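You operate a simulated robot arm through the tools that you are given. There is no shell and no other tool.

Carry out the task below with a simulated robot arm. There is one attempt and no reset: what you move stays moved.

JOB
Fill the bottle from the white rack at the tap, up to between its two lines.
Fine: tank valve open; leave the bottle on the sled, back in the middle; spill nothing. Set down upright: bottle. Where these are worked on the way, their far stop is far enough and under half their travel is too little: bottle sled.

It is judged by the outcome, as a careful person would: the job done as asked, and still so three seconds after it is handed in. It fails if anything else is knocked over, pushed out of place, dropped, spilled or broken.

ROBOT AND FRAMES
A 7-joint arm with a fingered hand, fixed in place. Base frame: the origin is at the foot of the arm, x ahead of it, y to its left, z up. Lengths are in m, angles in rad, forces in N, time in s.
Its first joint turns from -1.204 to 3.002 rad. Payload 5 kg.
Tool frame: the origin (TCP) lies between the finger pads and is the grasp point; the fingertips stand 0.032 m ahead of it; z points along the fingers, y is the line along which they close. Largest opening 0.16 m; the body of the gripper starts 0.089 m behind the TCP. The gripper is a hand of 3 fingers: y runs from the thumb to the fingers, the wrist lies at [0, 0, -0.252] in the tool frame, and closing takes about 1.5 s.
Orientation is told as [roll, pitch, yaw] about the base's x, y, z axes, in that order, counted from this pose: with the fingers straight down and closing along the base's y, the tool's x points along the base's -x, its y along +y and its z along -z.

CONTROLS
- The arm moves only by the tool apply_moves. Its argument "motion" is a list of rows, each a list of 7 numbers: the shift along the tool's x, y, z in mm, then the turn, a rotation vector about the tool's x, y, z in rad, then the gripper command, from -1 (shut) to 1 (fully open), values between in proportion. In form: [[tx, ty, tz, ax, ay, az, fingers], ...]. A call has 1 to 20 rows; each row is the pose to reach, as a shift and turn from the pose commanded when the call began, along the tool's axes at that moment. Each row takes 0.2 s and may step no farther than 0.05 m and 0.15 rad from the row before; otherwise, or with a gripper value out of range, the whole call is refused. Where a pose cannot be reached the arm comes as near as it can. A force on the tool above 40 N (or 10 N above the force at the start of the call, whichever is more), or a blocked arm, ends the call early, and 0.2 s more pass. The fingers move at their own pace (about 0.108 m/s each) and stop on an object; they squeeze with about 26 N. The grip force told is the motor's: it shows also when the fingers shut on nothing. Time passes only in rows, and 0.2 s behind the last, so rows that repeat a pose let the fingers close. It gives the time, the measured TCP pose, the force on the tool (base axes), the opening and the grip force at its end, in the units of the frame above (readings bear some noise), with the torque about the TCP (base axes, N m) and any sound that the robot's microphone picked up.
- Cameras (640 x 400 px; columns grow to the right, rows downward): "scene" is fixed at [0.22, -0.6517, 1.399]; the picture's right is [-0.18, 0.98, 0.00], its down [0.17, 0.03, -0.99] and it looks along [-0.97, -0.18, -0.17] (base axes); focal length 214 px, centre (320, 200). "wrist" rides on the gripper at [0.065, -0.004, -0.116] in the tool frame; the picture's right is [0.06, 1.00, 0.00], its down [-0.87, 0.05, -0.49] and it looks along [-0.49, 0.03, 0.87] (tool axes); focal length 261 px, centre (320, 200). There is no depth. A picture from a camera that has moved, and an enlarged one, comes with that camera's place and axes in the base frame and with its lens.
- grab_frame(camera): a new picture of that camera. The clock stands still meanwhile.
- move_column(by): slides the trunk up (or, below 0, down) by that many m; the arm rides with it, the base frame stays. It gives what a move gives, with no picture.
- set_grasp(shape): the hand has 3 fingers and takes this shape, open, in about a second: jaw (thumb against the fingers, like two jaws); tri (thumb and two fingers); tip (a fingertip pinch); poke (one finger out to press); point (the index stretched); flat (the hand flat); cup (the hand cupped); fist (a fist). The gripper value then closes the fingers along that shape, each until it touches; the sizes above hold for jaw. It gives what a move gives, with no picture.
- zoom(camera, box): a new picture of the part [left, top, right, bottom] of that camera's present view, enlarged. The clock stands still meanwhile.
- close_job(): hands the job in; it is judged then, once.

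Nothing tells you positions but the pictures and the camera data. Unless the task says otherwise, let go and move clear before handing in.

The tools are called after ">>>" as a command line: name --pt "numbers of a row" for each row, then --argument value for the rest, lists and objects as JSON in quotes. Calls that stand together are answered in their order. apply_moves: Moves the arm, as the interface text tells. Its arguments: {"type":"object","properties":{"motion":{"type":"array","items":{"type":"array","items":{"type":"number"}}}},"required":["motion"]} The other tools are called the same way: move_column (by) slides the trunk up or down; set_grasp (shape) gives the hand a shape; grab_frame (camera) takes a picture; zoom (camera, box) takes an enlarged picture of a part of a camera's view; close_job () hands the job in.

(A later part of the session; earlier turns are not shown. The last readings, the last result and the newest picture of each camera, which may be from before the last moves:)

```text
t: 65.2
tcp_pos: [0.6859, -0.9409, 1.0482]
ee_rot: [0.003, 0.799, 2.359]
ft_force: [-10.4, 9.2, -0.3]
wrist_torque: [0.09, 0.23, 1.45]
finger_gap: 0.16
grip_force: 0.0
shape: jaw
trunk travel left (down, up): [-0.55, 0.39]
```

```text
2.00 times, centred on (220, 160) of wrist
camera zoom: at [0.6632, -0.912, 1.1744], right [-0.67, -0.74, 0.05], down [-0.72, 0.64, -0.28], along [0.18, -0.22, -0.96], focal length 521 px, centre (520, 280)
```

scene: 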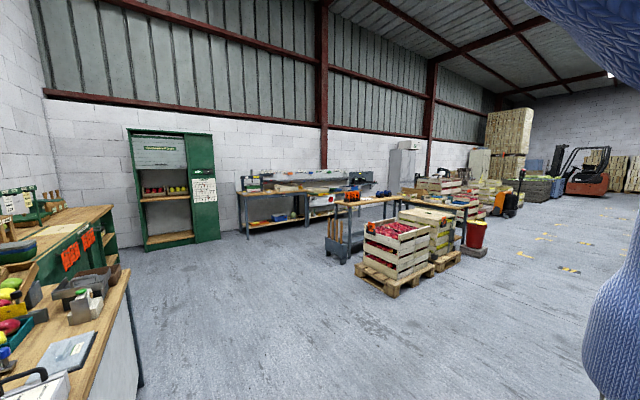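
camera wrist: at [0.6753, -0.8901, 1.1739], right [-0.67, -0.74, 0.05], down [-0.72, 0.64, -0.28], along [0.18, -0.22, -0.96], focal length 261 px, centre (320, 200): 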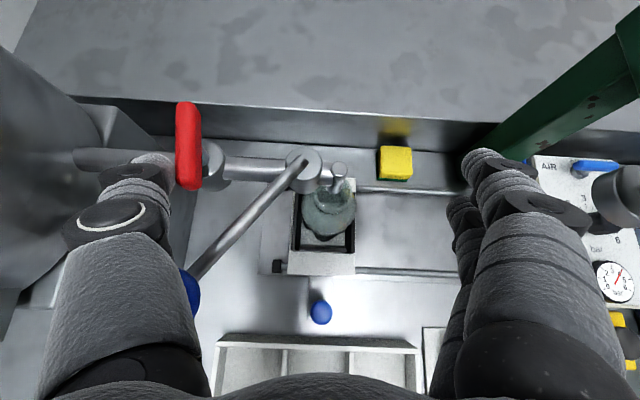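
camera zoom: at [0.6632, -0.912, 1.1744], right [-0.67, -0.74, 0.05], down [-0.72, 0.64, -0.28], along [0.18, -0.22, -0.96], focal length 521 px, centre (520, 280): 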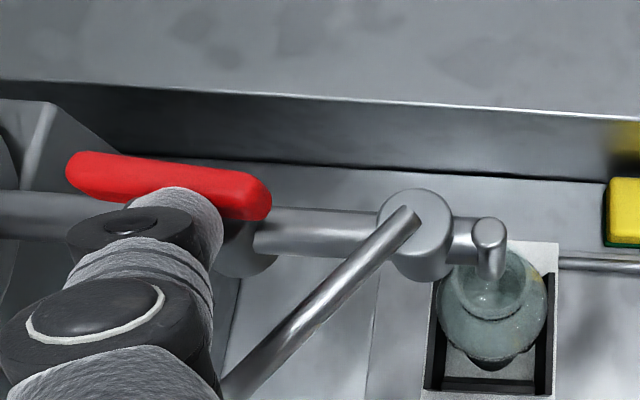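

The handle is nearly parallel to the pipe and no water is flowing. I'll shift the thumb a bit right and press forward once more to make sure that it's fully open.

>>> apply_moves --pt "-5 0 -5 0 0 0 1" --pt "-5 5 -5 0 0 0 1" --pt "-5 10 -5 0 0 0 1" --pt "-2 10 -2 0 0 0 1" --pt "0 10 0 0 0 0 1" --pt "1 10 1 0 0 0 1"

>>> zoom --camera "wrist" --box '[60, 60, 380, 260]'

```text
t: 66.7
tcp_pos: [0.6799, -0.9484, 1.045]
ee_rot: [0.008, 0.792, 2.368]
ft_force: [-16.5, 8.3, 1.6]
wrist_torque: [0.24, 0.08, 1.86]
finger_gap: 0.1603
grip_force: 0.1
shape: jaw
trunk travel left (down, up): [-0.55, 0.39]
stopped in row 6: the force on the tool passed its limit at 43 N (the readings are from after the stop); the commanded pose is now the measured one
```

```text
2.00 times, centred on (220, 160) of wrist
camera zoom: at [0.6578, -0.9192, 1.1714], right [-0.67, -0.74, 0.05], down [-0.72, 0.64, -0.27], along [0.17, -0.22, -0.96], focal length 521 px, centre (520, 280)
```

zoom: 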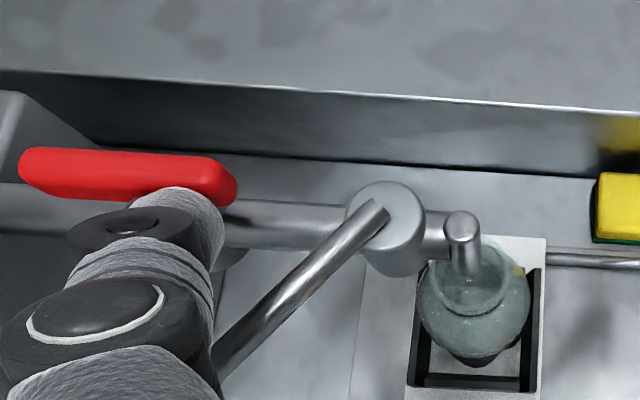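

The tank valve is fully open (against its stop, handle parallel to the pipe), and nothing flows, so the tap is closed. I'll back the thumb off and rise.

>>> apply_moves --pt "-1 0 -3 0 0 0 1" --pt "5 0 -10 0 0 0 1" --pt "20 0 -24 0 0 0 1" --pt "40 0 -44 0 0 0 1" --pt "45 0 -70 0 0 0 1" --pt "45 0 -90 0 0 0 1"

>>> grab_frame --camera "wrist"

```text
t: 68.1
tcp_pos: [0.6576, -0.9251, 1.1408]
ee_rot: [0.008, 0.793, 2.362]
ft_force: [0.3, 0.9, 0.0]
wrist_torque: [0.02, -0.01, -0.01]
finger_gap: 0.16
grip_force: 0.1
shape: jaw
trunk travel left (down, up): [-0.55, 0.39]
```

```text
taken
camera wrist: at [0.6355, -0.8962, 1.2675], right [-0.67, -0.74, 0.05], down [-0.72, 0.64, -0.28], along [0.17, -0.22, -0.96], focal length 261 px, centre (320, 200)
```

wrist: 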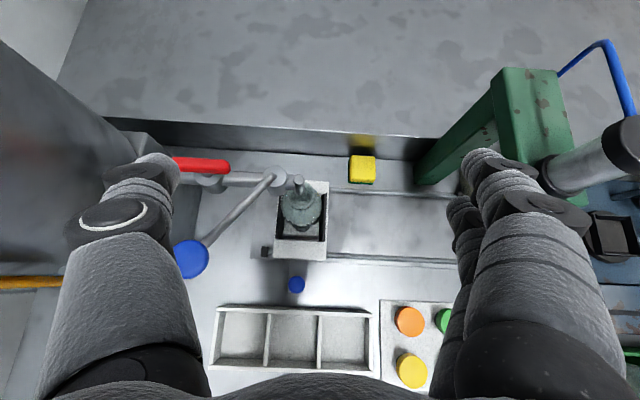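

Now the tap lever. I'll position the hand above the blue knob with the jaw narrowed, so that the thumb is on its left and the fingers on its right, as a loose cage.

>>> apply_moves --pt "-18 -27 -12 0 0 0 0.4" --pt "-37 -54 -23 0 0 0 0" --pt "-56 -81 -35 0 0 0 -0.25" --pt "-74 -108 -47 0 0 0 -0.25" --pt "-74 -108 -47 0 0 0 -0.25"

>>> grab_frame --camera "wrist"

```text
t: 69.3
tcp_pos: [0.6741, -0.7885, 1.1176]
ee_rot: [0.007, 0.792, 2.363]
ft_force: [0.8, -0.6, 0.6]
wrist_torque: [0.01, 0.0, 0.04]
finger_gap: 0.0605
grip_force: 0.0
shape: jaw
trunk travel left (down, up): [-0.55, 0.39]
```

```text
taken
camera wrist: at [0.6515, -0.7602, 1.2443], right [-0.67, -0.74, 0.05], down [-0.72, 0.64, -0.28], along [0.17, -0.22, -0.96], focal length 261 px, centre (320, 200)
```

wrist: 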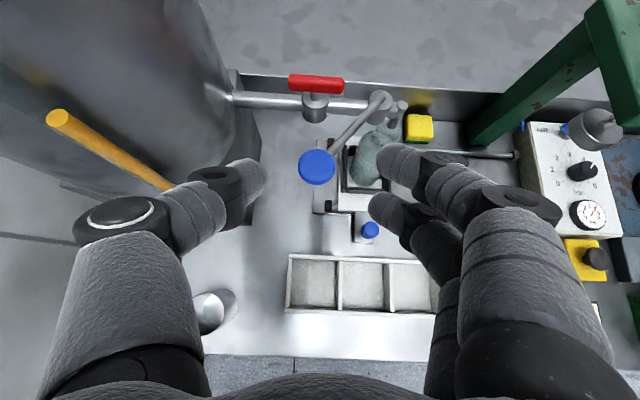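

>>> apply_moves --pt "-12 0 24 0 0 0 -0.25" --pt "-24 0 49 0 0 0 -0.25" --pt "-36 0 72 0 0 0 -0.25"

>>> grab_frame --camera "wrist"

```text
t: 70.1
tcp_pos: [0.6919, -0.8089, 1.0426]
ee_rot: [0.005, 0.793, 2.362]
ft_force: [0.3, -0.8, -0.1]
wrist_torque: [0.01, 0.0, 0.03]
finger_gap: 0.0604
grip_force: 0.1
shape: jaw
trunk travel left (down, up): [-0.55, 0.39]
```

```text
taken
camera wrist: at [0.67, -0.7805, 1.1681], right [-0.67, -0.74, 0.05], down [-0.72, 0.64, -0.27], along [0.17, -0.22, -0.96], focal length 261 px, centre (320, 200)
```

wrist: 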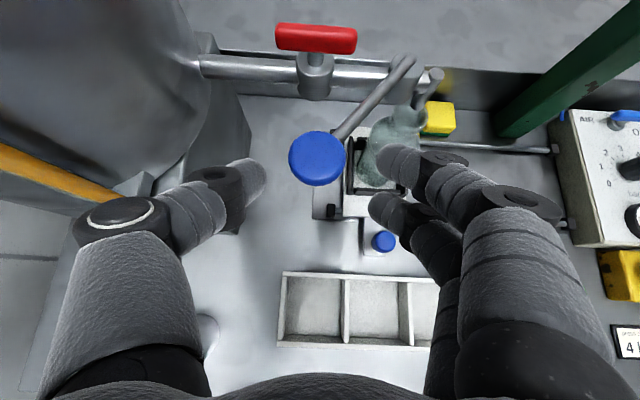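

The knob is caged between thumb and fingers. I'll push it right in small steps and watch for flow or sound.

>>> apply_moves --pt "0 6 0 0 0 0 -0.25" --pt "0 12 0 0 0 0 -0.25" --pt "0 18 0 0 0 0 -0.25"

>>> grab_frame --camera "wrist"

```text
t: 70.9
tcp_pos: [0.6795, -0.821, 1.0436]
ee_rot: [0.006, 0.794, 2.363]
ft_force: [0.6, 0.9, 1.0]
wrist_torque: [0.05, -0.03, 0.06]
finger_gap: 0.0607
grip_force: 0.1
shape: jaw
trunk travel left (down, up): [-0.55, 0.39]
```

```text
taken
camera wrist: at [0.6577, -0.792, 1.1703], right [-0.67, -0.74, 0.05], down [-0.72, 0.64, -0.28], along [0.17, -0.22, -0.96], focal length 261 px, centre (320, 200)
```

wrist: 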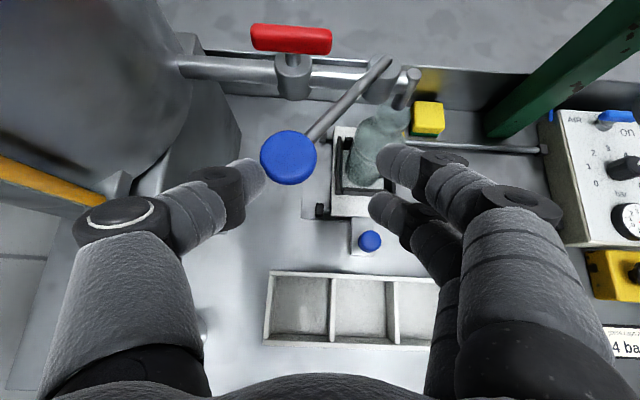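

>>> apply_moves --pt "0 4 0 0 0 0 -0.25" --pt "0 8 0 0 0 0 -0.25"

>>> grab_frame --camera "wrist"

```text
t: 71.5
tcp_pos: [0.6747, -0.8236, 1.0427]
ee_rot: [0.007, 0.792, 2.364]
ft_force: [2.3, 3.8, 1.6]
wrist_torque: [0.12, -0.08, 0.12]
finger_gap: 0.0648
grip_force: 0.2
shape: jaw
trunk travel left (down, up): [-0.55, 0.39]
```

```text
taken
camera wrist: at [0.6526, -0.7959, 1.1707], right [-0.67, -0.74, 0.05], down [-0.72, 0.64, -0.28], along [0.17, -0.22, -0.96], focal length 261 px, centre (320, 200)
```

wrist: 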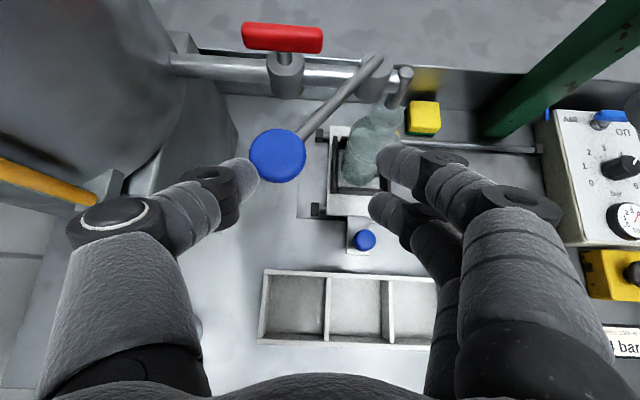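

>>> apply_moves --pt "0 4 0 0 0 0 -0.25" --pt "0 8 0 0 0 0 -0.25"

>>> grab_frame --camera "wrist"

```text
t: 72.1
tcp_pos: [0.6682, -0.83, 1.0452]
ee_rot: [0.005, 0.793, 2.364]
ft_force: [4.3, 11.6, 2.8]
wrist_torque: [0.25, -0.21, 0.39]
finger_gap: 0.0722
grip_force: 0.0
shape: jaw
trunk travel left (down, up): [-0.55, 0.39]
```

```text
taken
camera wrist: at [0.6465, -0.8015, 1.1712], right [-0.67, -0.74, 0.05], down [-0.72, 0.64, -0.28], along [0.17, -0.22, -0.96], focal length 261 px, centre (320, 200)
```

wrist: 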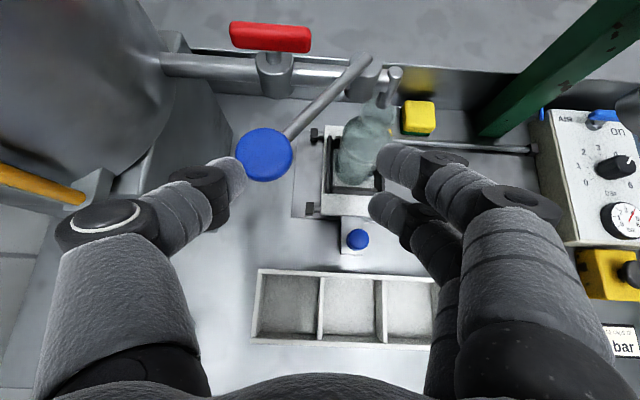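

The knob won't go right even at 11 N, so it's probably the closed stop. It likely opens the other way (left and forward). I'll re-centre on the knob and grip it, so that I can control it both ways.

>>> apply_moves --pt "0 -12 0 0 0 0 -0.1" --pt "0 -24 0 0 0 0 -0.1" --pt "0 -34 0 0 0 0 -0.1" --pt "4 -34 14 0 0 0 -0.1" --pt "8 -34 28 0 0 0 -0.1" --pt "11 -34 39 0 0 0 -0.1"

>>> grab_frame --camera "wrist"

```text
t: 73.5
tcp_pos: [0.718, -0.8325, 1.0239]
ee_rot: [0.008, 0.796, 2.364]
ft_force: [-0.2, -0.5, 0.6]
wrist_torque: [-0.02, -0.02, 0.0]
finger_gap: 0.072
grip_force: 0.1
shape: jaw
trunk travel left (down, up): [-0.55, 0.39]
```

```text
taken
camera wrist: at [0.6952, -0.8032, 1.1501], right [-0.67, -0.74, 0.05], down [-0.72, 0.64, -0.27], along [0.17, -0.22, -0.96], focal length 261 px, centre (320, 200)
```

wrist: 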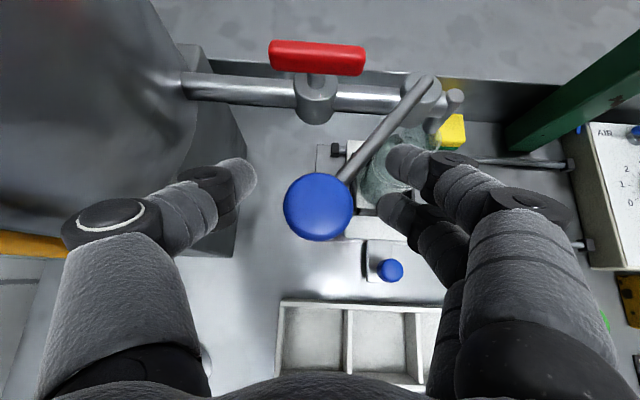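

The knob is centred at the TCP. Closing the fingers on it.

>>> apply_moves --pt "0 0 0 0 0 0 -0.4" --pt "0 0 0 0 0 0 -0.6" --pt "0 0 0 0 0 0 -0.8" --pt "0 0 0 0 0 0 -1" --pt "0 0 0 0 0 0 -1" --pt "0 0 0 0 0 0 -1"

>>> grab_frame --camera "wrist"

```text
t: 74.9
tcp_pos: [0.7171, -0.8315, 1.0228]
ee_rot: [0.007, 0.795, 2.366]
ft_force: [-0.3, 1.8, -4.5]
wrist_torque: [-0.06, 0.14, -0.56]
finger_gap: 0.0144
grip_force: 26.4
shape: jaw
trunk travel left (down, up): [-0.55, 0.39]
```

```text
taken
camera wrist: at [0.6952, -0.8029, 1.1499], right [-0.67, -0.74, 0.05], down [-0.72, 0.64, -0.27], along [0.17, -0.22, -0.96], focal length 261 px, centre (320, 200)
```

wrist: 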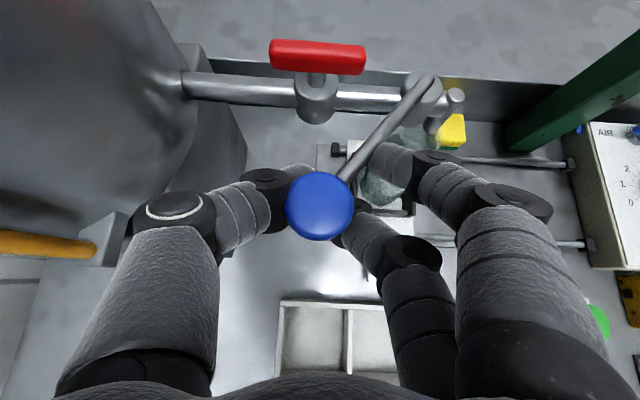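

>>> apply_moves --pt "1.1 -2 1.1 0 0 0 -1" --pt "2.2 -4 2.2 0 0 0 -1" --pt "3.3 -6 3.3 0 0 0 -1"

>>> grab_frame --camera "wrist"

```text
t: 75.7
tcp_pos: [0.7219, -0.8331, 1.0234]
ee_rot: [0.007, 0.791, 2.363]
ft_force: [-35.7, 13.9, -11.7]
wrist_torque: [0.39, 0.09, -1.71]
finger_gap: 0.0154
grip_force: 26.1
shape: jaw
trunk travel left (down, up): [-0.55, 0.39]
```

```text
taken
camera wrist: at [0.6996, -0.8034, 1.1501], right [-0.67, -0.74, 0.05], down [-0.72, 0.64, -0.27], along [0.17, -0.22, -0.96], focal length 261 px, centre (320, 200)
```

wrist: 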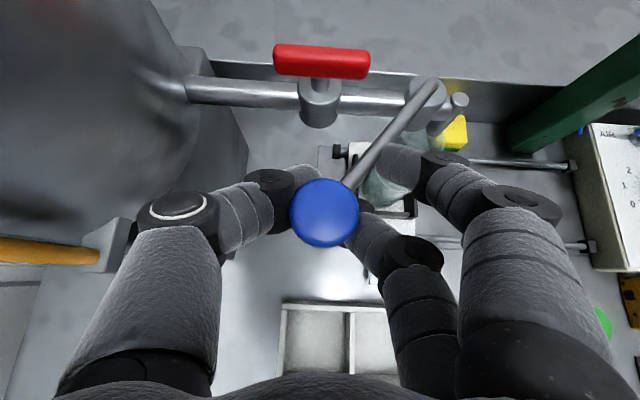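

That direction is a hard stop (38 N with no movement), so the lever must open toward the right and back, just more stiffly. I'll return to neutral and pull that way with the knob gripped.

>>> apply_moves --pt "-1.7 3 -1.7 0 0 0 -1" --pt "-3.3 6 -3.3 0 0 0 -1"

>>> apply_moves --pt "-1.3 2.4 -1.3 0 0 0 -1" --pt "-2.6 4.7 -2.6 0 0 0 -1" --pt "-3.9 7.1 -4.0 0 0 0 -1"

>>> grab_frame --camera "wrist"

```text
t: 76.3
tcp_pos: [0.72, -0.8325, 1.0244]
ee_rot: [0.006, 0.794, 2.364]
ft_force: [-8.9, 7.1, -16.8]
wrist_torque: [0.33, 0.12, -1.02]
finger_gap: 0.0144
grip_force: 26.0
shape: jaw
trunk travel left (down, up): [-0.55, 0.39]
```

```text
t: 77.1
tcp_pos: [0.7122, -0.8347, 1.0247]
ee_rot: [0.004, 0.795, 2.364]
ft_force: [34.0, -1.7, -7.8]
wrist_torque: [-0.04, 0.23, -0.88]
finger_gap: 0.0128
grip_force: 25.9
shape: jaw
trunk travel left (down, up): [-0.55, 0.39]
```

```text
taken
camera wrist: at [0.6894, -0.805, 1.1512], right [-0.67, -0.74, 0.05], down [-0.72, 0.64, -0.28], along [0.17, -0.22, -0.96], focal length 261 px, centre (320, 200)
```

wrist: 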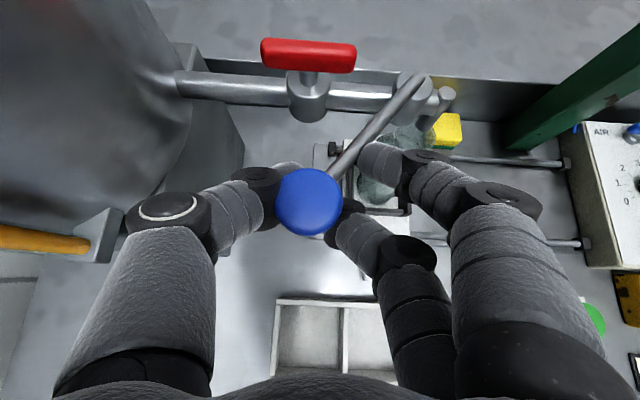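

It resists rotation both ways about the vertical, so the lever may work vertically (press down or lift). I'll return to neutral and test a small downward push while gripping.

>>> apply_moves --pt "2 -3.6 2 0 0 0 -1" --pt "3.9 -7.1 4.0 0 0 0 -1" --pt "3.9 -7.1 4.0 0 0 0 -1"

>>> apply_moves --pt "-1.4 0 1.4 0 0 0 -1" --pt "-2.8 0 2.8 0 0 0 -1" --pt "-4.3 0 4.2 0 0 0 -1"

>>> grab_frame --camera "wrist"

```text
t: 77.9
tcp_pos: [0.7168, -0.8324, 1.0238]
ee_rot: [0.007, 0.793, 2.365]
ft_force: [-5.1, 2.3, -5.1]
wrist_torque: [-0.1, 0.15, -0.95]
finger_gap: 0.0133
grip_force: 25.7
shape: jaw
trunk travel left (down, up): [-0.55, 0.39]
```

```text
t: 78.7
tcp_pos: [0.7165, -0.8322, 1.0197]
ee_rot: [0.008, 0.794, 2.365]
ft_force: [-8.0, 5.6, 6.1]
wrist_torque: [-0.34, 0.06, -0.83]
finger_gap: 0.014
grip_force: 26.4
shape: jaw
trunk travel left (down, up): [-0.55, 0.39]
```

```text
taken
camera wrist: at [0.6939, -0.8035, 1.1469], right [-0.67, -0.74, 0.05], down [-0.72, 0.64, -0.28], along [0.17, -0.22, -0.96], focal length 261 px, centre (320, 200)
```

wrist: 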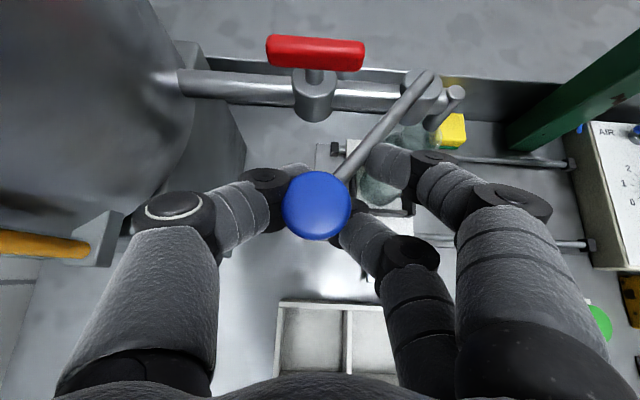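

>>> apply_moves --pt "-2.8 0 2.8 0 0 0 -1" --pt "-5.7 0 5.6 0 0 0 -1"

>>> grab_frame --camera "wrist"

```text
t: 79.3
tcp_pos: [0.7172, -0.834, 1.0077]
ee_rot: [0.008, 0.794, 2.364]
ft_force: [-1.9, -0.6, -2.9]
wrist_torque: [0.13, 0.0, -0.06]
finger_gap: 0.0079
grip_force: 26.0
shape: jaw
trunk travel left (down, up): [-0.55, 0.39]
```

```text
taken
camera wrist: at [0.6945, -0.8052, 1.1362], right [-0.67, -0.74, 0.05], down [-0.72, 0.64, -0.27], along [0.17, -0.22, -0.96], focal length 261 px, centre (320, 200)
```

wrist: 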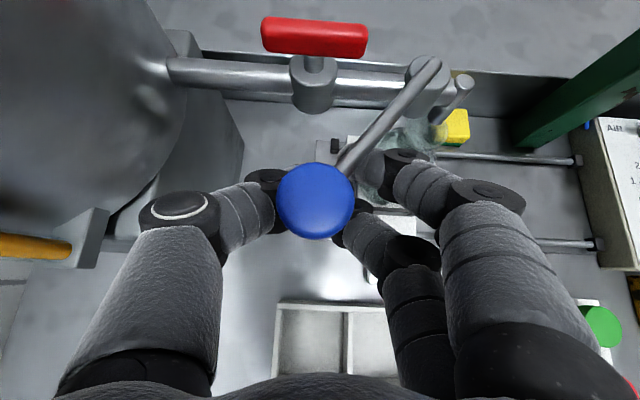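

The fingers slipped under the knob, so it doesn't press down. They're now placed to lift it; I'll try a gentle lift.

>>> apply_moves --pt "2.1 0 -2.1 0 0 0 -1" --pt "4.3 0 -4.2 0 0 0 -1" --pt "6.4 0 -6.3 0 0 0 -1" --pt "8.5 0 -8.4 0 0 0 -1"

>>> grab_frame --camera "wrist"

```text
t: 80.3
tcp_pos: [0.7146, -0.8325, 1.0135]
ee_rot: [0.011, 0.78, 2.369]
ft_force: [2.2, -1.2, -17.4]
wrist_torque: [0.5, 0.06, -0.01]
finger_gap: 0.0071
grip_force: 25.9
shape: jaw
trunk travel left (down, up): [-0.55, 0.39]
stopped in row 4: the force on the tool passed its limit at 42 N (the readings are from after the stop); the commanded pose is now the measured one
```

```text
taken
camera wrist: at [0.6939, -0.8044, 1.1408], right [-0.67, -0.74, 0.05], down [-0.72, 0.64, -0.26], along [0.16, -0.21, -0.96], focal length 261 px, centre (320, 200)
```

wrist: 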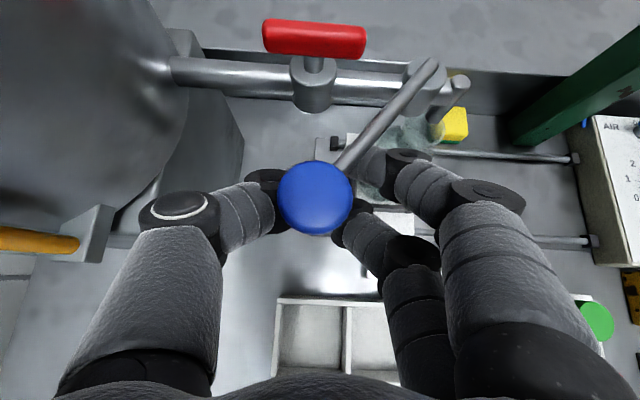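

Lifting is blocked too. Before trying anything else, I'll look closely at how the lever sits on its hub, and check the spout for any flow.

>>> zoom --camera "wrist" --box '[330, 30, 510, 180]'

>>> zoom --camera "wrist" --box '[240, 120, 420, 260]'

```text
2.67 times, centred on (420, 105) of wrist
camera zoom: at [0.6939, -0.8044, 1.1408], right [-0.67, -0.74, 0.05], down [-0.72, 0.64, -0.26], along [0.16, -0.21, -0.96], focal length 695 px, centre (53, 453)
```

zoom: 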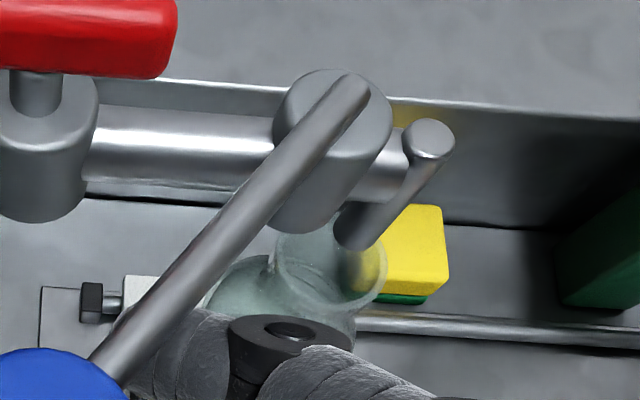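

```text
2.86 times, centred on (330, 190) of wrist
camera zoom: at [0.6939, -0.8044, 1.1408], right [-0.67, -0.74, 0.05], down [-0.72, 0.64, -0.26], along [0.16, -0.21, -0.96], focal length 745 px, centre (291, 229)
```

zoom: 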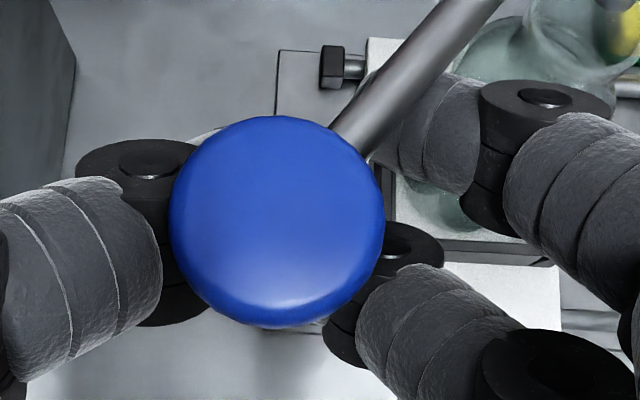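

>>> apply_moves --pt "0 0 0 0 0 0 -0.6" --pt "0 0 0 0 0 0 -0.2" --pt "0 0 0 0 0 0 0.1" --pt "0 0 0 0 0 0 0.2" --pt "0 0 0 0 0 0 0.2" --pt "15 0 -15 0 0.005 0 0.2" --pt "36 0 -36 0 0.01 0 0.2" --pt "50 0 -60 0 0.015 0 0.2"

>>> grab_frame --camera "wrist"

```text
t: 82.2
tcp_pos: [0.7107, -0.8257, 1.0965]
ee_rot: [0.009, 0.802, 2.366]
ft_force: [0.8, 0.1, -0.9]
wrist_torque: [0.0, 0.03, -0.01]
finger_gap: 0.0953
grip_force: 0.1
shape: jaw
trunk travel left (down, up): [-0.55, 0.39]
```

```text
taken
camera wrist: at [0.6877, -0.7961, 1.2228], right [-0.67, -0.74, 0.05], down [-0.72, 0.63, -0.28], along [0.18, -0.23, -0.96], focal length 261 px, centre (320, 200)
```

wrist: 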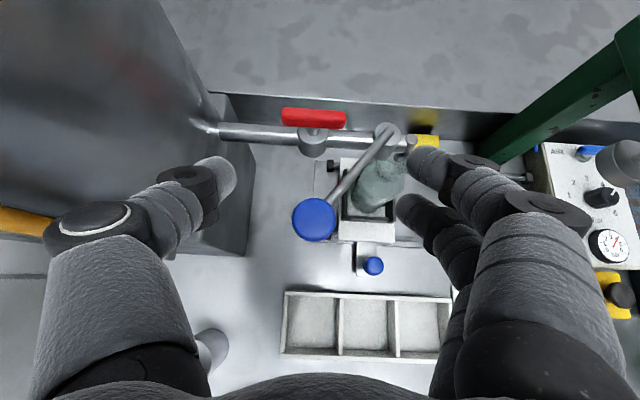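

I'll close the jaw and press straight down on the knob's top to test a push-down action.

>>> apply_moves --pt "0 0 0 0 0 0 -0.3" --pt "0 0 0 0 0 0 -1" --pt "0 0 0 0 0 0 -1" --pt "-16 0 7 0 0 0 -1" --pt "-33 0 14 0 0 0 -1" --pt "-33 0 14 0 0 0 -1"

>>> grab_frame --camera "wrist"

```text
t: 83.5
tcp_pos: [0.7014, -0.8183, 1.0629]
ee_rot: [0.009, 0.803, 2.366]
ft_force: [0.9, -0.3, 2.1]
wrist_torque: [-0.04, -0.02, 0.01]
finger_gap: 0.0
grip_force: 26.0
shape: jaw
trunk travel left (down, up): [-0.55, 0.39]
```

```text
taken
camera wrist: at [0.6789, -0.7883, 1.1896], right [-0.67, -0.74, 0.05], down [-0.72, 0.64, -0.28], along [0.18, -0.23, -0.96], focal length 261 px, centre (320, 200)
```

wrist: 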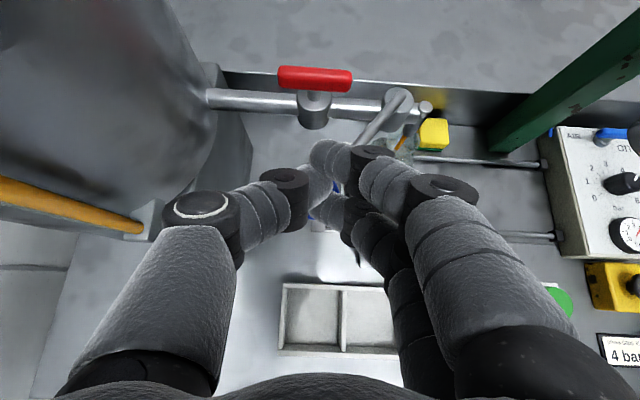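

>>> zoom --camera "wrist" --box '[360, 70, 480, 180]'

```text
3.64 times, centred on (420, 125) of wrist
camera zoom: at [0.6789, -0.7883, 1.1896], right [-0.67, -0.74, 0.05], down [-0.72, 0.64, -0.28], along [0.18, -0.23, -0.96], focal length 948 px, centre (-44, 473)
```

zoom: 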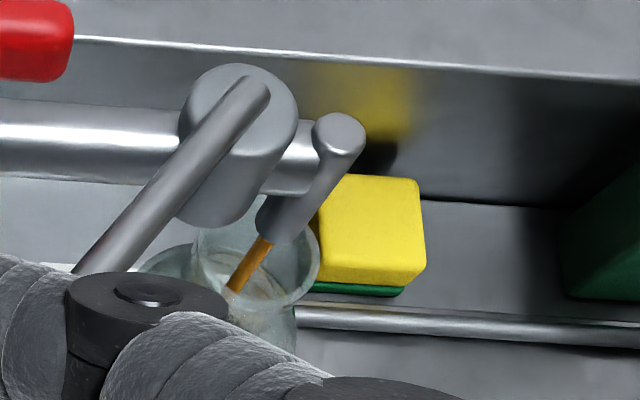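

Orange liquid is flowing into the bottle, so pressing the knob down opens the tap. I'll lift off right away to see whether it closes by itself.

>>> apply_moves --pt "14 0 -14 0 0 0 -1"

>>> grab_frame --camera "wrist"

>>> zoom --camera "wrist" --box '[350, 70, 480, 180]'

```text
t: 84.0
tcp_pos: [0.7006, -0.817, 1.0818]
ee_rot: [0.007, 0.803, 2.365]
ft_force: [0.5, 0.2, 0.8]
wrist_torque: [0.01, 0.0, 0.0]
finger_gap: 0.0002
grip_force: 26.0
shape: jaw
trunk travel left (down, up): [-0.55, 0.39]
```

```text
taken
camera wrist: at [0.6779, -0.7866, 1.2087], right [-0.67, -0.74, 0.05], down [-0.72, 0.63, -0.28], along [0.18, -0.23, -0.96], focal length 261 px, centre (320, 200)
```

wrist: 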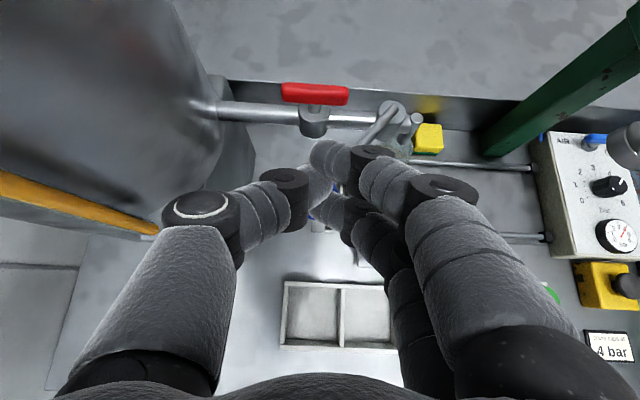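

```text
3.64 times, centred on (415, 125) of wrist
camera zoom: at [0.6779, -0.7866, 1.2087], right [-0.67, -0.74, 0.05], down [-0.72, 0.63, -0.28], along [0.18, -0.23, -0.96], focal length 948 px, centre (-26, 473)
```

zoom: 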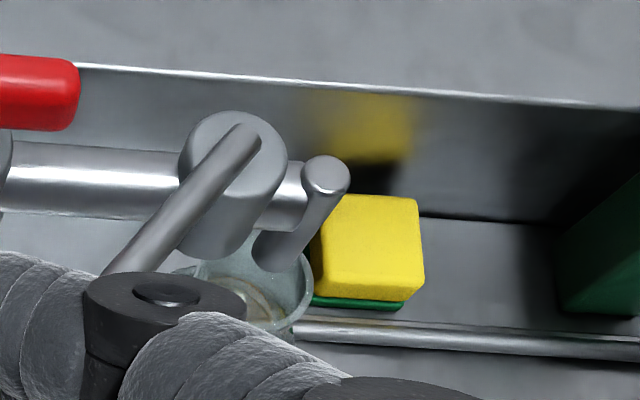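

It's a self-closing press tap, which gives good control. Next I'll press with the thumb of the open jaw from a more tilted pose, so that the camera has a clear view of the bottle between thumb and fingers.

>>> apply_moves --pt "5 0 -10 0 0 0 -0.5" --pt "3 25 -20 0 0.1 0 0.2" --pt "0 50 -32 0 0.2 0 0.8" --pt "-3 75 -42 0 0.3 0 1" --pt "-3 85 -46 0 0.35 0 1" --pt "-3 85 -46 0 0.35 0 1"

>>> grab_frame --camera "wrist"

```text
t: 85.3
tcp_pos: [0.6157, -0.8532, 1.1128]
ee_rot: [0.014, 1.151, 2.373]
ft_force: [0.1, 0.3, 0.2]
wrist_torque: [-0.02, -0.03, 0.01]
finger_gap: 0.1597
grip_force: 0.1
shape: jaw
trunk travel left (down, up): [-0.55, 0.39]
```

```text
taken
camera wrist: at [0.5638, -0.7941, 1.218], right [-0.69, -0.73, 0.06], down [-0.61, 0.52, -0.59], along [0.4, -0.45, -0.8], focal length 261 px, centre (320, 200)
```

wrist: 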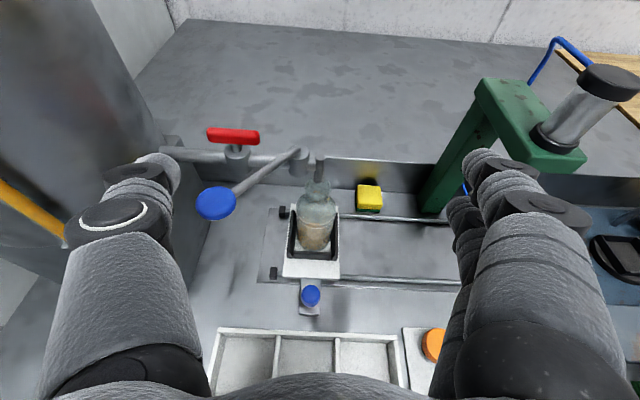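

>>> zoom --camera "wrist" --box '[260, 150, 380, 270]'

```text
3.33 times, centred on (320, 210) of wrist
camera zoom: at [0.5638, -0.7941, 1.218], right [-0.69, -0.73, 0.06], down [-0.61, 0.52, -0.59], along [0.4, -0.45, -0.8], focal length 869 px, centre (320, 167)
```

zoom: 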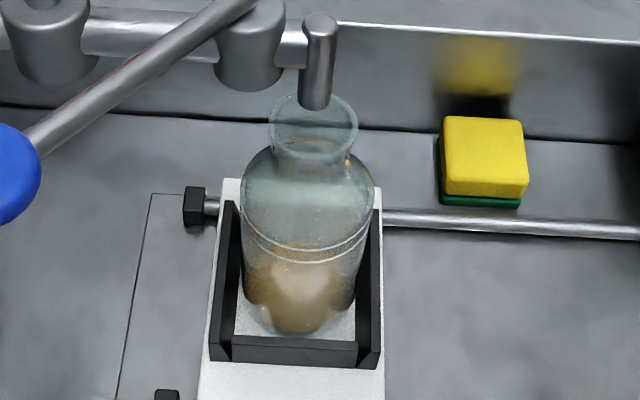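

A few millimetres of liquid are in the bottle, so the flow is slow and controllable. I'll bring the thumb over the knob, just above contact.

>>> apply_moves --pt "-10 0 15 0 0 0 1" --pt "-20 0 30 0 0 0 1" --pt "-30 0 44 0 0 0 1"

>>> grab_frame --camera "wrist"

```text
t: 86.2
tcp_pos: [0.6368, -0.8739, 1.0652]
ee_rot: [0.016, 1.151, 2.374]
ft_force: [-0.2, -0.9, -0.5]
wrist_torque: [-0.03, 0.02, 0.05]
finger_gap: 0.16
grip_force: 0.0
shape: jaw
trunk travel left (down, up): [-0.55, 0.39]
```

```text
taken
camera wrist: at [0.5844, -0.815, 1.1714], right [-0.69, -0.73, 0.06], down [-0.61, 0.53, -0.59], along [0.4, -0.44, -0.8], focal length 261 px, centre (320, 200)
```

wrist: 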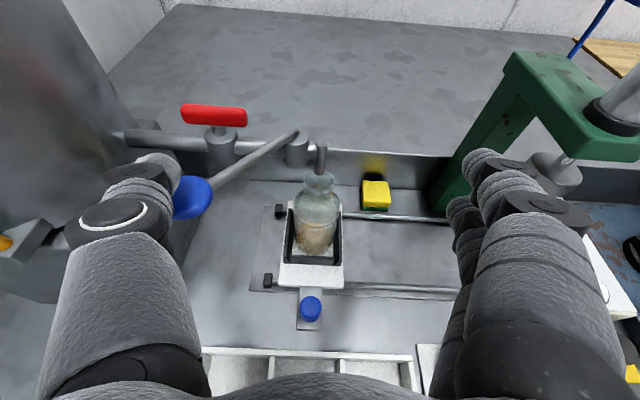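

>>> apply_moves --pt "-4.6 0 2 0 0 0 1" --pt "-9.1 0 4.1 0 0 0 1" --pt "-12.8 0 5.7 0 0 0 1"

>>> grab_frame --camera "wrist"

>>> zoom --camera "wrist" --box '[260, 130, 380, 270]'

```text
t: 87.0
tcp_pos: [0.6356, -0.8725, 1.0539]
ee_rot: [0.014, 1.153, 2.371]
ft_force: [-0.3, -0.3, 0.1]
wrist_torque: [0.03, -0.04, 0.04]
finger_gap: 0.1599
grip_force: 0.0
shape: jaw
trunk travel left (down, up): [-0.55, 0.39]
```

```text
taken
camera wrist: at [0.5833, -0.8139, 1.1584], right [-0.69, -0.73, 0.06], down [-0.61, 0.52, -0.59], along [0.4, -0.44, -0.8], focal length 261 px, centre (320, 200)
```

wrist: 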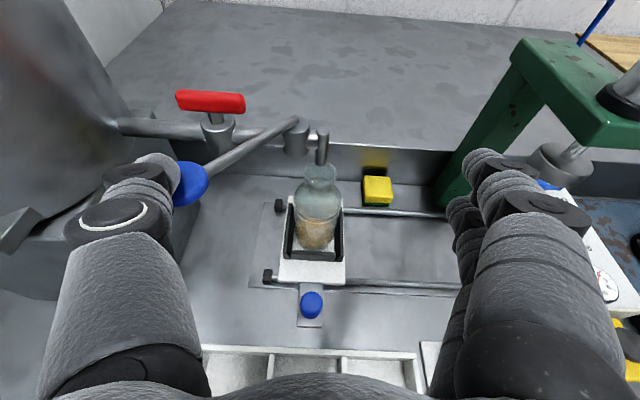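

```text
2.86 times, centred on (320, 200) of wrist
camera zoom: at [0.5833, -0.8139, 1.1584], right [-0.69, -0.73, 0.06], down [-0.61, 0.52, -0.59], along [0.4, -0.44, -0.8], focal length 745 px, centre (320, 200)
```

zoom: 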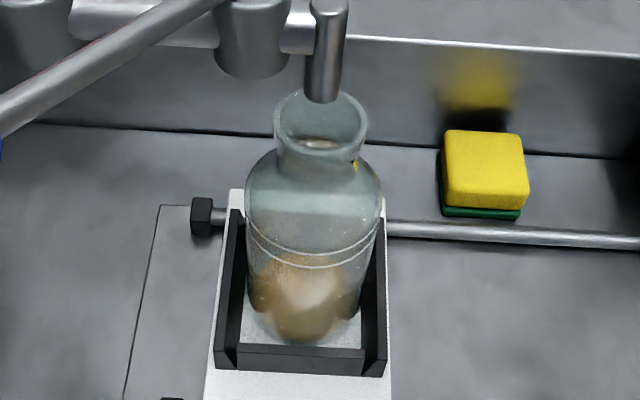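

>>> apply_moves --pt "-3.7 0 1.6 0 0 0 1" --pt "-7.3 0 3.3 0 0 0 1"

>>> zoom --camera "wrist" --box '[260, 130, 380, 270]'

>>> zoom --camera "wrist" --box '[100, 80, 300, 240]'

```text
t: 87.5
tcp_pos: [0.6349, -0.8735, 1.046]
ee_rot: [0.014, 1.152, 2.374]
ft_force: [-1.3, 0.0, 2.7]
wrist_torque: [0.17, -0.23, 0.1]
finger_gap: 0.1599
grip_force: 0.0
shape: jaw
trunk travel left (down, up): [-0.55, 0.39]
```

```text
2.86 times, centred on (320, 200) of wrist
camera zoom: at [0.5831, -0.8138, 1.1509], right [-0.68, -0.73, 0.06], down [-0.61, 0.52, -0.59], along [0.4, -0.45, -0.8], focal length 745 px, centre (320, 200)
```

zoom: 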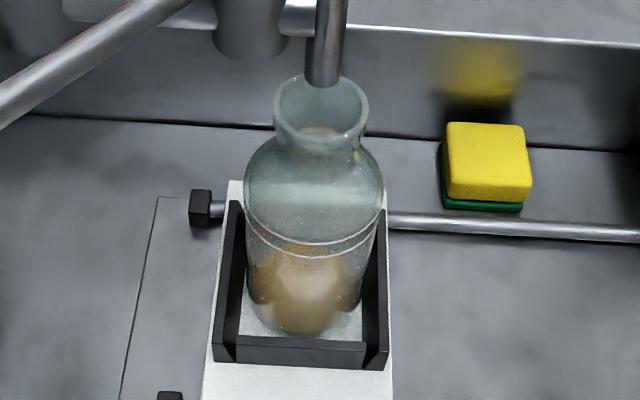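

```text
2.50 times, centred on (200, 160) of wrist
camera zoom: at [0.5831, -0.8138, 1.1509], right [-0.68, -0.73, 0.06], down [-0.61, 0.52, -0.59], along [0.4, -0.45, -0.8], focal length 652 px, centre (620, 300)
```

zoom: 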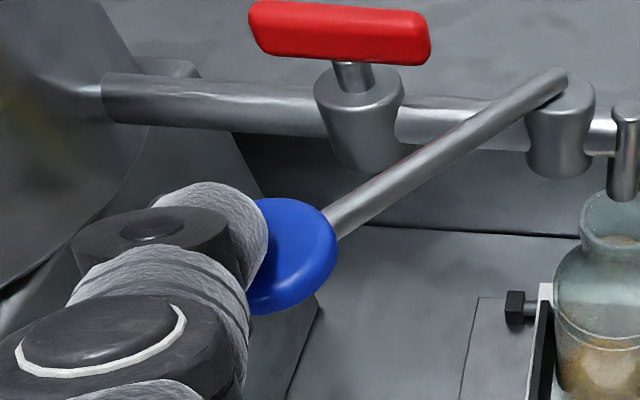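

>>> apply_moves --pt "-2.3 0 1 0 0 0 1" --pt "-4.6 0 2 0 0 0 1"

>>> zoom --camera "wrist" --box '[260, 130, 380, 270]'

```text
t: 88.2
tcp_pos: [0.6361, -0.8717, 1.0395]
ee_rot: [0.014, 1.152, 2.374]
ft_force: [-2.0, 1.7, 3.9]
wrist_torque: [0.2, -0.2, 0.18]
finger_gap: 0.1599
grip_force: 0.1
shape: jaw
trunk travel left (down, up): [-0.55, 0.39]
```

```text
2.86 times, centred on (320, 200) of wrist
camera zoom: at [0.5834, -0.8139, 1.1459], right [-0.68, -0.73, 0.06], down [-0.61, 0.52, -0.59], along [0.4, -0.44, -0.8], focal length 745 px, centre (320, 200)
```

zoom: 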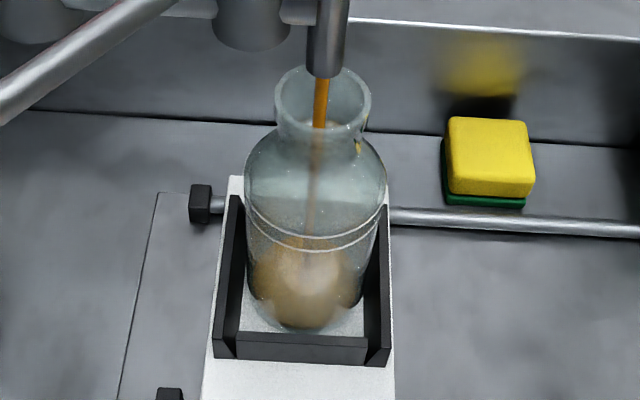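

The stream is running well inside the mouth, and I have a clear view. I'll hold about a second and measure the rise.

>>> apply_moves --pt "0 0 0 0 0 0 1" --pt "0 0 0 0 0 0 1" --pt "0 0 0 0 0 0 1" --pt "0 0 0 0 0 0 1"

>>> zoom --camera "wrist" --box '[260, 130, 380, 270]'

```text
t: 89.2
tcp_pos: [0.636, -0.8717, 1.0405]
ee_rot: [0.015, 1.153, 2.373]
ft_force: [-2.0, 0.9, 3.0]
wrist_torque: [0.22, -0.23, 0.21]
finger_gap: 0.1599
grip_force: 0.0
shape: jaw
trunk travel left (down, up): [-0.55, 0.39]
```

```text
2.86 times, centred on (320, 200) of wrist
camera zoom: at [0.5834, -0.8139, 1.1461], right [-0.68, -0.73, 0.06], down [-0.61, 0.52, -0.59], along [0.4, -0.44, -0.8], focal length 745 px, centre (320, 200)
```

zoom: 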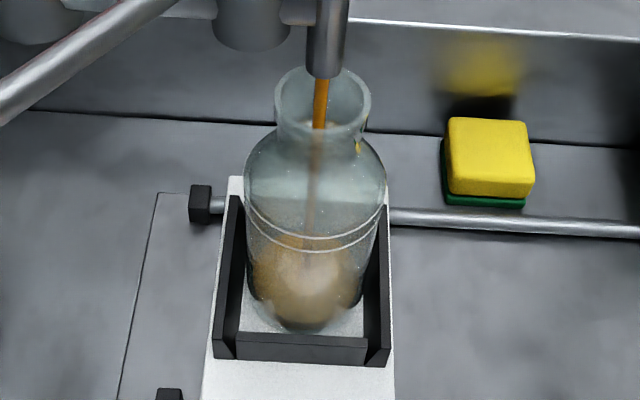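

>>> zoom --camera "wrist" --box '[290, 195, 350, 260]'

```text
6.15 times, centred on (320, 228) of wrist
camera zoom: at [0.5834, -0.8139, 1.1461], right [-0.68, -0.73, 0.06], down [-0.61, 0.52, -0.59], along [0.4, -0.44, -0.8], focal length 1604 px, centre (320, 31)
```

zoom: 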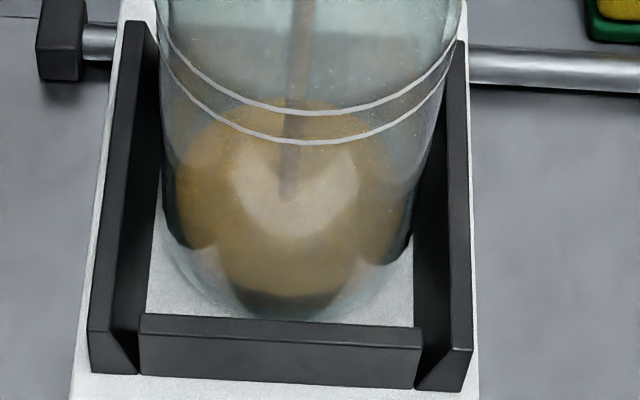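

The level is about 12 mm deep and rising slowly. I'll hold for about 3 s and re-measure.

>>> apply_moves --pt "0 0 0 0 0 0 1" --pt "0 0 0 0 0 0 1" --pt "0 0 0 0 0 0 1" --pt "0 0 0 0 0 0 1" --pt "0 0 0 0 0 0 1" --pt "0 0 0 0 0 0 1" --pt "0 0 0 0 0 0 1" --pt "0 0 0 0 0 0 1" --pt "0 0 0 0 0 0 1" --pt "0 0 0 0 0 0 1"

>>> zoom --camera "wrist" --box '[290, 195, 350, 260]'

>>> zoom --camera "wrist" --box '[260, 130, 380, 270]'

```text
t: 91.3
tcp_pos: [0.636, -0.8724, 1.0402]
ee_rot: [0.014, 1.151, 2.375]
ft_force: [-1.5, 1.9, 4.0]
wrist_torque: [0.2, -0.24, 0.22]
finger_gap: 0.16
grip_force: 0.1
shape: jaw
trunk travel left (down, up): [-0.55, 0.39]
```

```text
6.15 times, centred on (320, 228) of wrist
camera zoom: at [0.5834, -0.8139, 1.1461], right [-0.68, -0.73, 0.06], down [-0.61, 0.52, -0.59], along [0.4, -0.44, -0.8], focal length 1604 px, centre (320, 31)
```

zoom: 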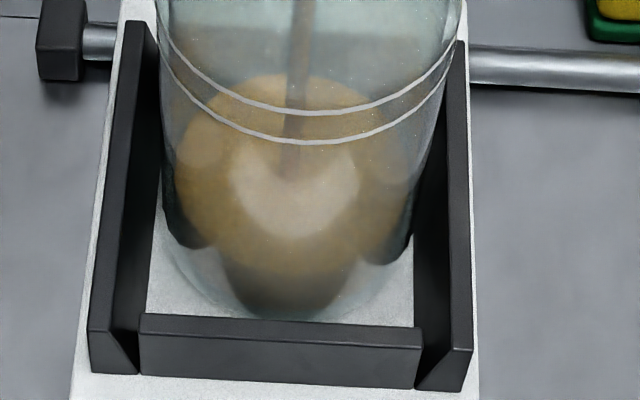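

```text
2.86 times, centred on (320, 200) of wrist
camera zoom: at [0.5834, -0.8139, 1.1461], right [-0.68, -0.73, 0.06], down [-0.61, 0.52, -0.59], along [0.4, -0.44, -0.8], focal length 745 px, centre (320, 200)
```

zoom: 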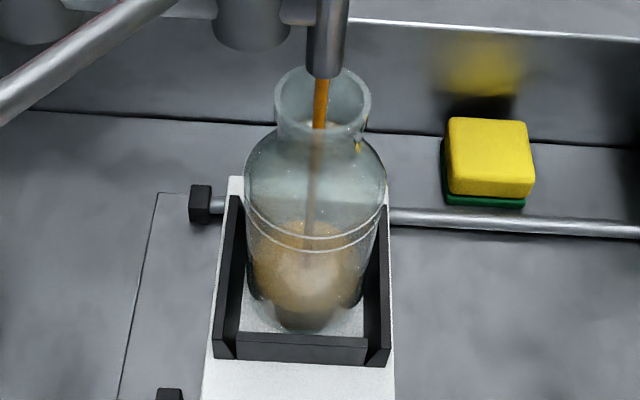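

The level is rising about 5 mm/s and has roughly 59 mm to go to mid-window. I'll hold about 4 s, then check again.

>>> apply_moves --pt "0 0 0 0 0 0 1" --pt "0 0 0 0 0 0 1" --pt "0 0 0 0 0 0 1" --pt "0 0 0 0 0 0 1" --pt "0 0 0 0 0 0 1" --pt "0 0 0 0 0 0 1" --pt "0 0 0 0 0 0 1" --pt "0 0 0 0 0 0 1" --pt "0 0 0 0 0 0 1" --pt "0 0 0 0 0 0 1" --pt "0 0 0 0 0 0 1" --pt "0 0 0 0 0 0 1" --pt "0 0 0 0 0 0 1" --pt "0 0 0 0 0 0 1" --pt "0 0 0 0 0 0 1" --pt "0 0 0 0 0 0 1" --pt "0 0 0 0 0 0 1" --pt "0 0 0 0 0 0 1" --pt "0 0 0 0 0 0 1" --pt "0 0 0 0 0 0 1"

>>> zoom --camera "wrist" --box '[290, 195, 350, 260]'

>>> zoom --camera "wrist" --box '[260, 130, 380, 270]'

```text
t: 95.5
tcp_pos: [0.6354, -0.8728, 1.0404]
ee_rot: [0.014, 1.152, 2.374]
ft_force: [-2.1, 1.7, 3.0]
wrist_torque: [0.22, -0.2, 0.2]
finger_gap: 0.16
grip_force: 0.1
shape: jaw
trunk travel left (down, up): [-0.55, 0.39]
```

```text
6.15 times, centred on (320, 228) of wrist
camera zoom: at [0.5834, -0.8139, 1.1461], right [-0.68, -0.73, 0.06], down [-0.61, 0.52, -0.59], along [0.4, -0.44, -0.8], focal length 1604 px, centre (320, 31)
```

zoom: 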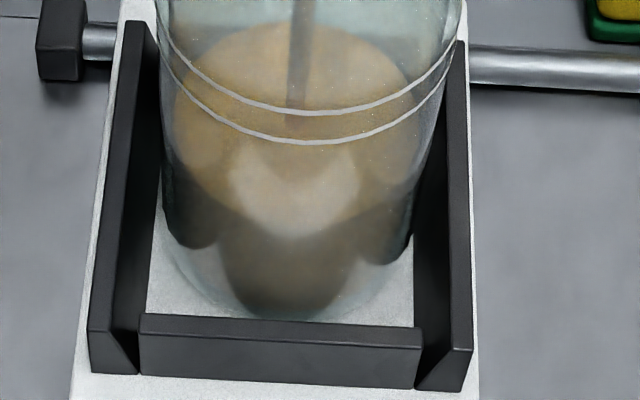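

```text
2.86 times, centred on (320, 200) of wrist
camera zoom: at [0.5834, -0.8139, 1.1461], right [-0.68, -0.73, 0.06], down [-0.61, 0.52, -0.59], along [0.4, -0.44, -0.8], focal length 745 px, centre (320, 200)
```

zoom: 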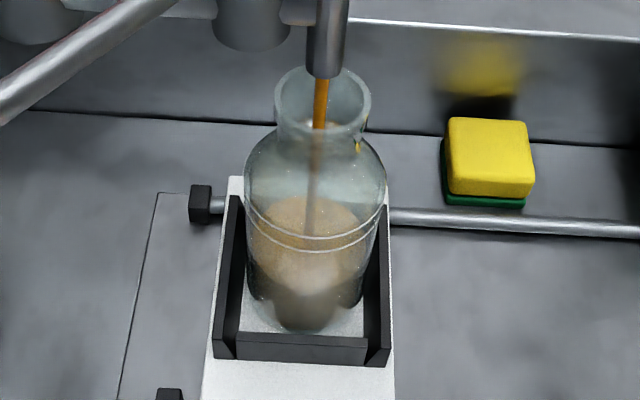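

>>> apply_moves --pt "0 0 0 0 0 0 1" --pt "0 0 0 0 0 0 1" --pt "0 0 0 0 0 0 1" --pt "0 0 0 0 0 0 1" --pt "0 0 0 0 0 0 1" --pt "0 0 0 0 0 0 1" --pt "0 0 0 0 0 0 1" --pt "0 0 0 0 0 0 1" --pt "0 0 0 0 0 0 1" --pt "0 0 0 0 0 0 1" --pt "0 0 0 0 0 0 1" --pt "0 0 0 0 0 0 1" --pt "0 0 0 0 0 0 1" --pt "0 0 0 0 0 0 1" --pt "0 0 0 0 0 0 1" --pt "0 0 0 0 0 0 1" --pt "0 0 0 0 0 0 1" --pt "0 0 0 0 0 0 1" --pt "0 0 0 0 0 0 1" --pt "0 0 0 0 0 0 1"

>>> zoom --camera "wrist" --box '[290, 185, 350, 250]'

>>> zoom --camera "wrist" --box '[260, 130, 380, 270]'

```text
t: 99.8
tcp_pos: [0.635, -0.8734, 1.0403]
ee_rot: [0.015, 1.151, 2.374]
ft_force: [-1.4, 1.2, 3.5]
wrist_torque: [0.2, -0.2, 0.17]
finger_gap: 0.1597
grip_force: 0.1
shape: jaw
trunk travel left (down, up): [-0.55, 0.39]
```

```text
6.15 times, centred on (320, 218) of wrist
camera zoom: at [0.5834, -0.8139, 1.1461], right [-0.68, -0.73, 0.06], down [-0.61, 0.52, -0.59], along [0.4, -0.44, -0.8], focal length 1604 px, centre (320, 92)
```

zoom: 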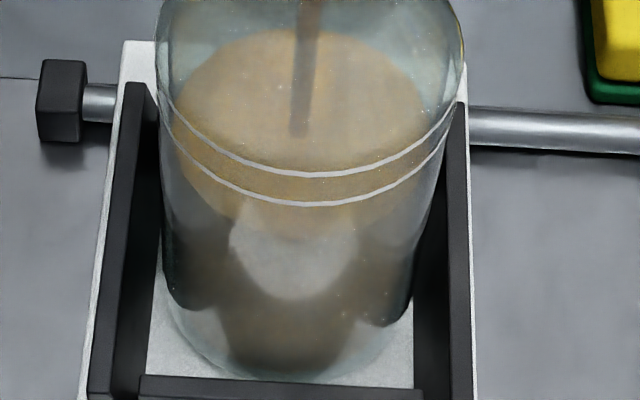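

```text
2.86 times, centred on (320, 200) of wrist
camera zoom: at [0.5834, -0.8139, 1.1461], right [-0.68, -0.73, 0.06], down [-0.61, 0.52, -0.59], along [0.4, -0.44, -0.8], focal length 745 px, centre (320, 200)
```

zoom: 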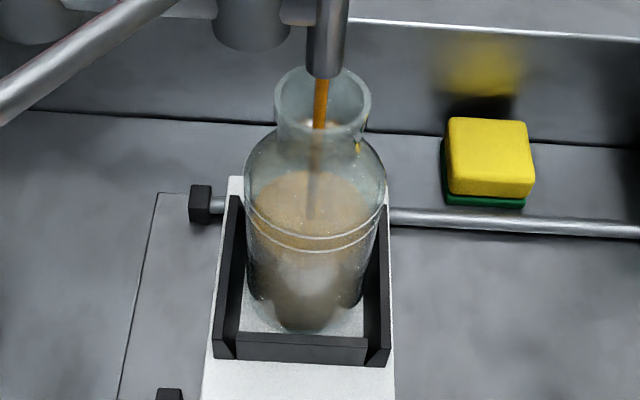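

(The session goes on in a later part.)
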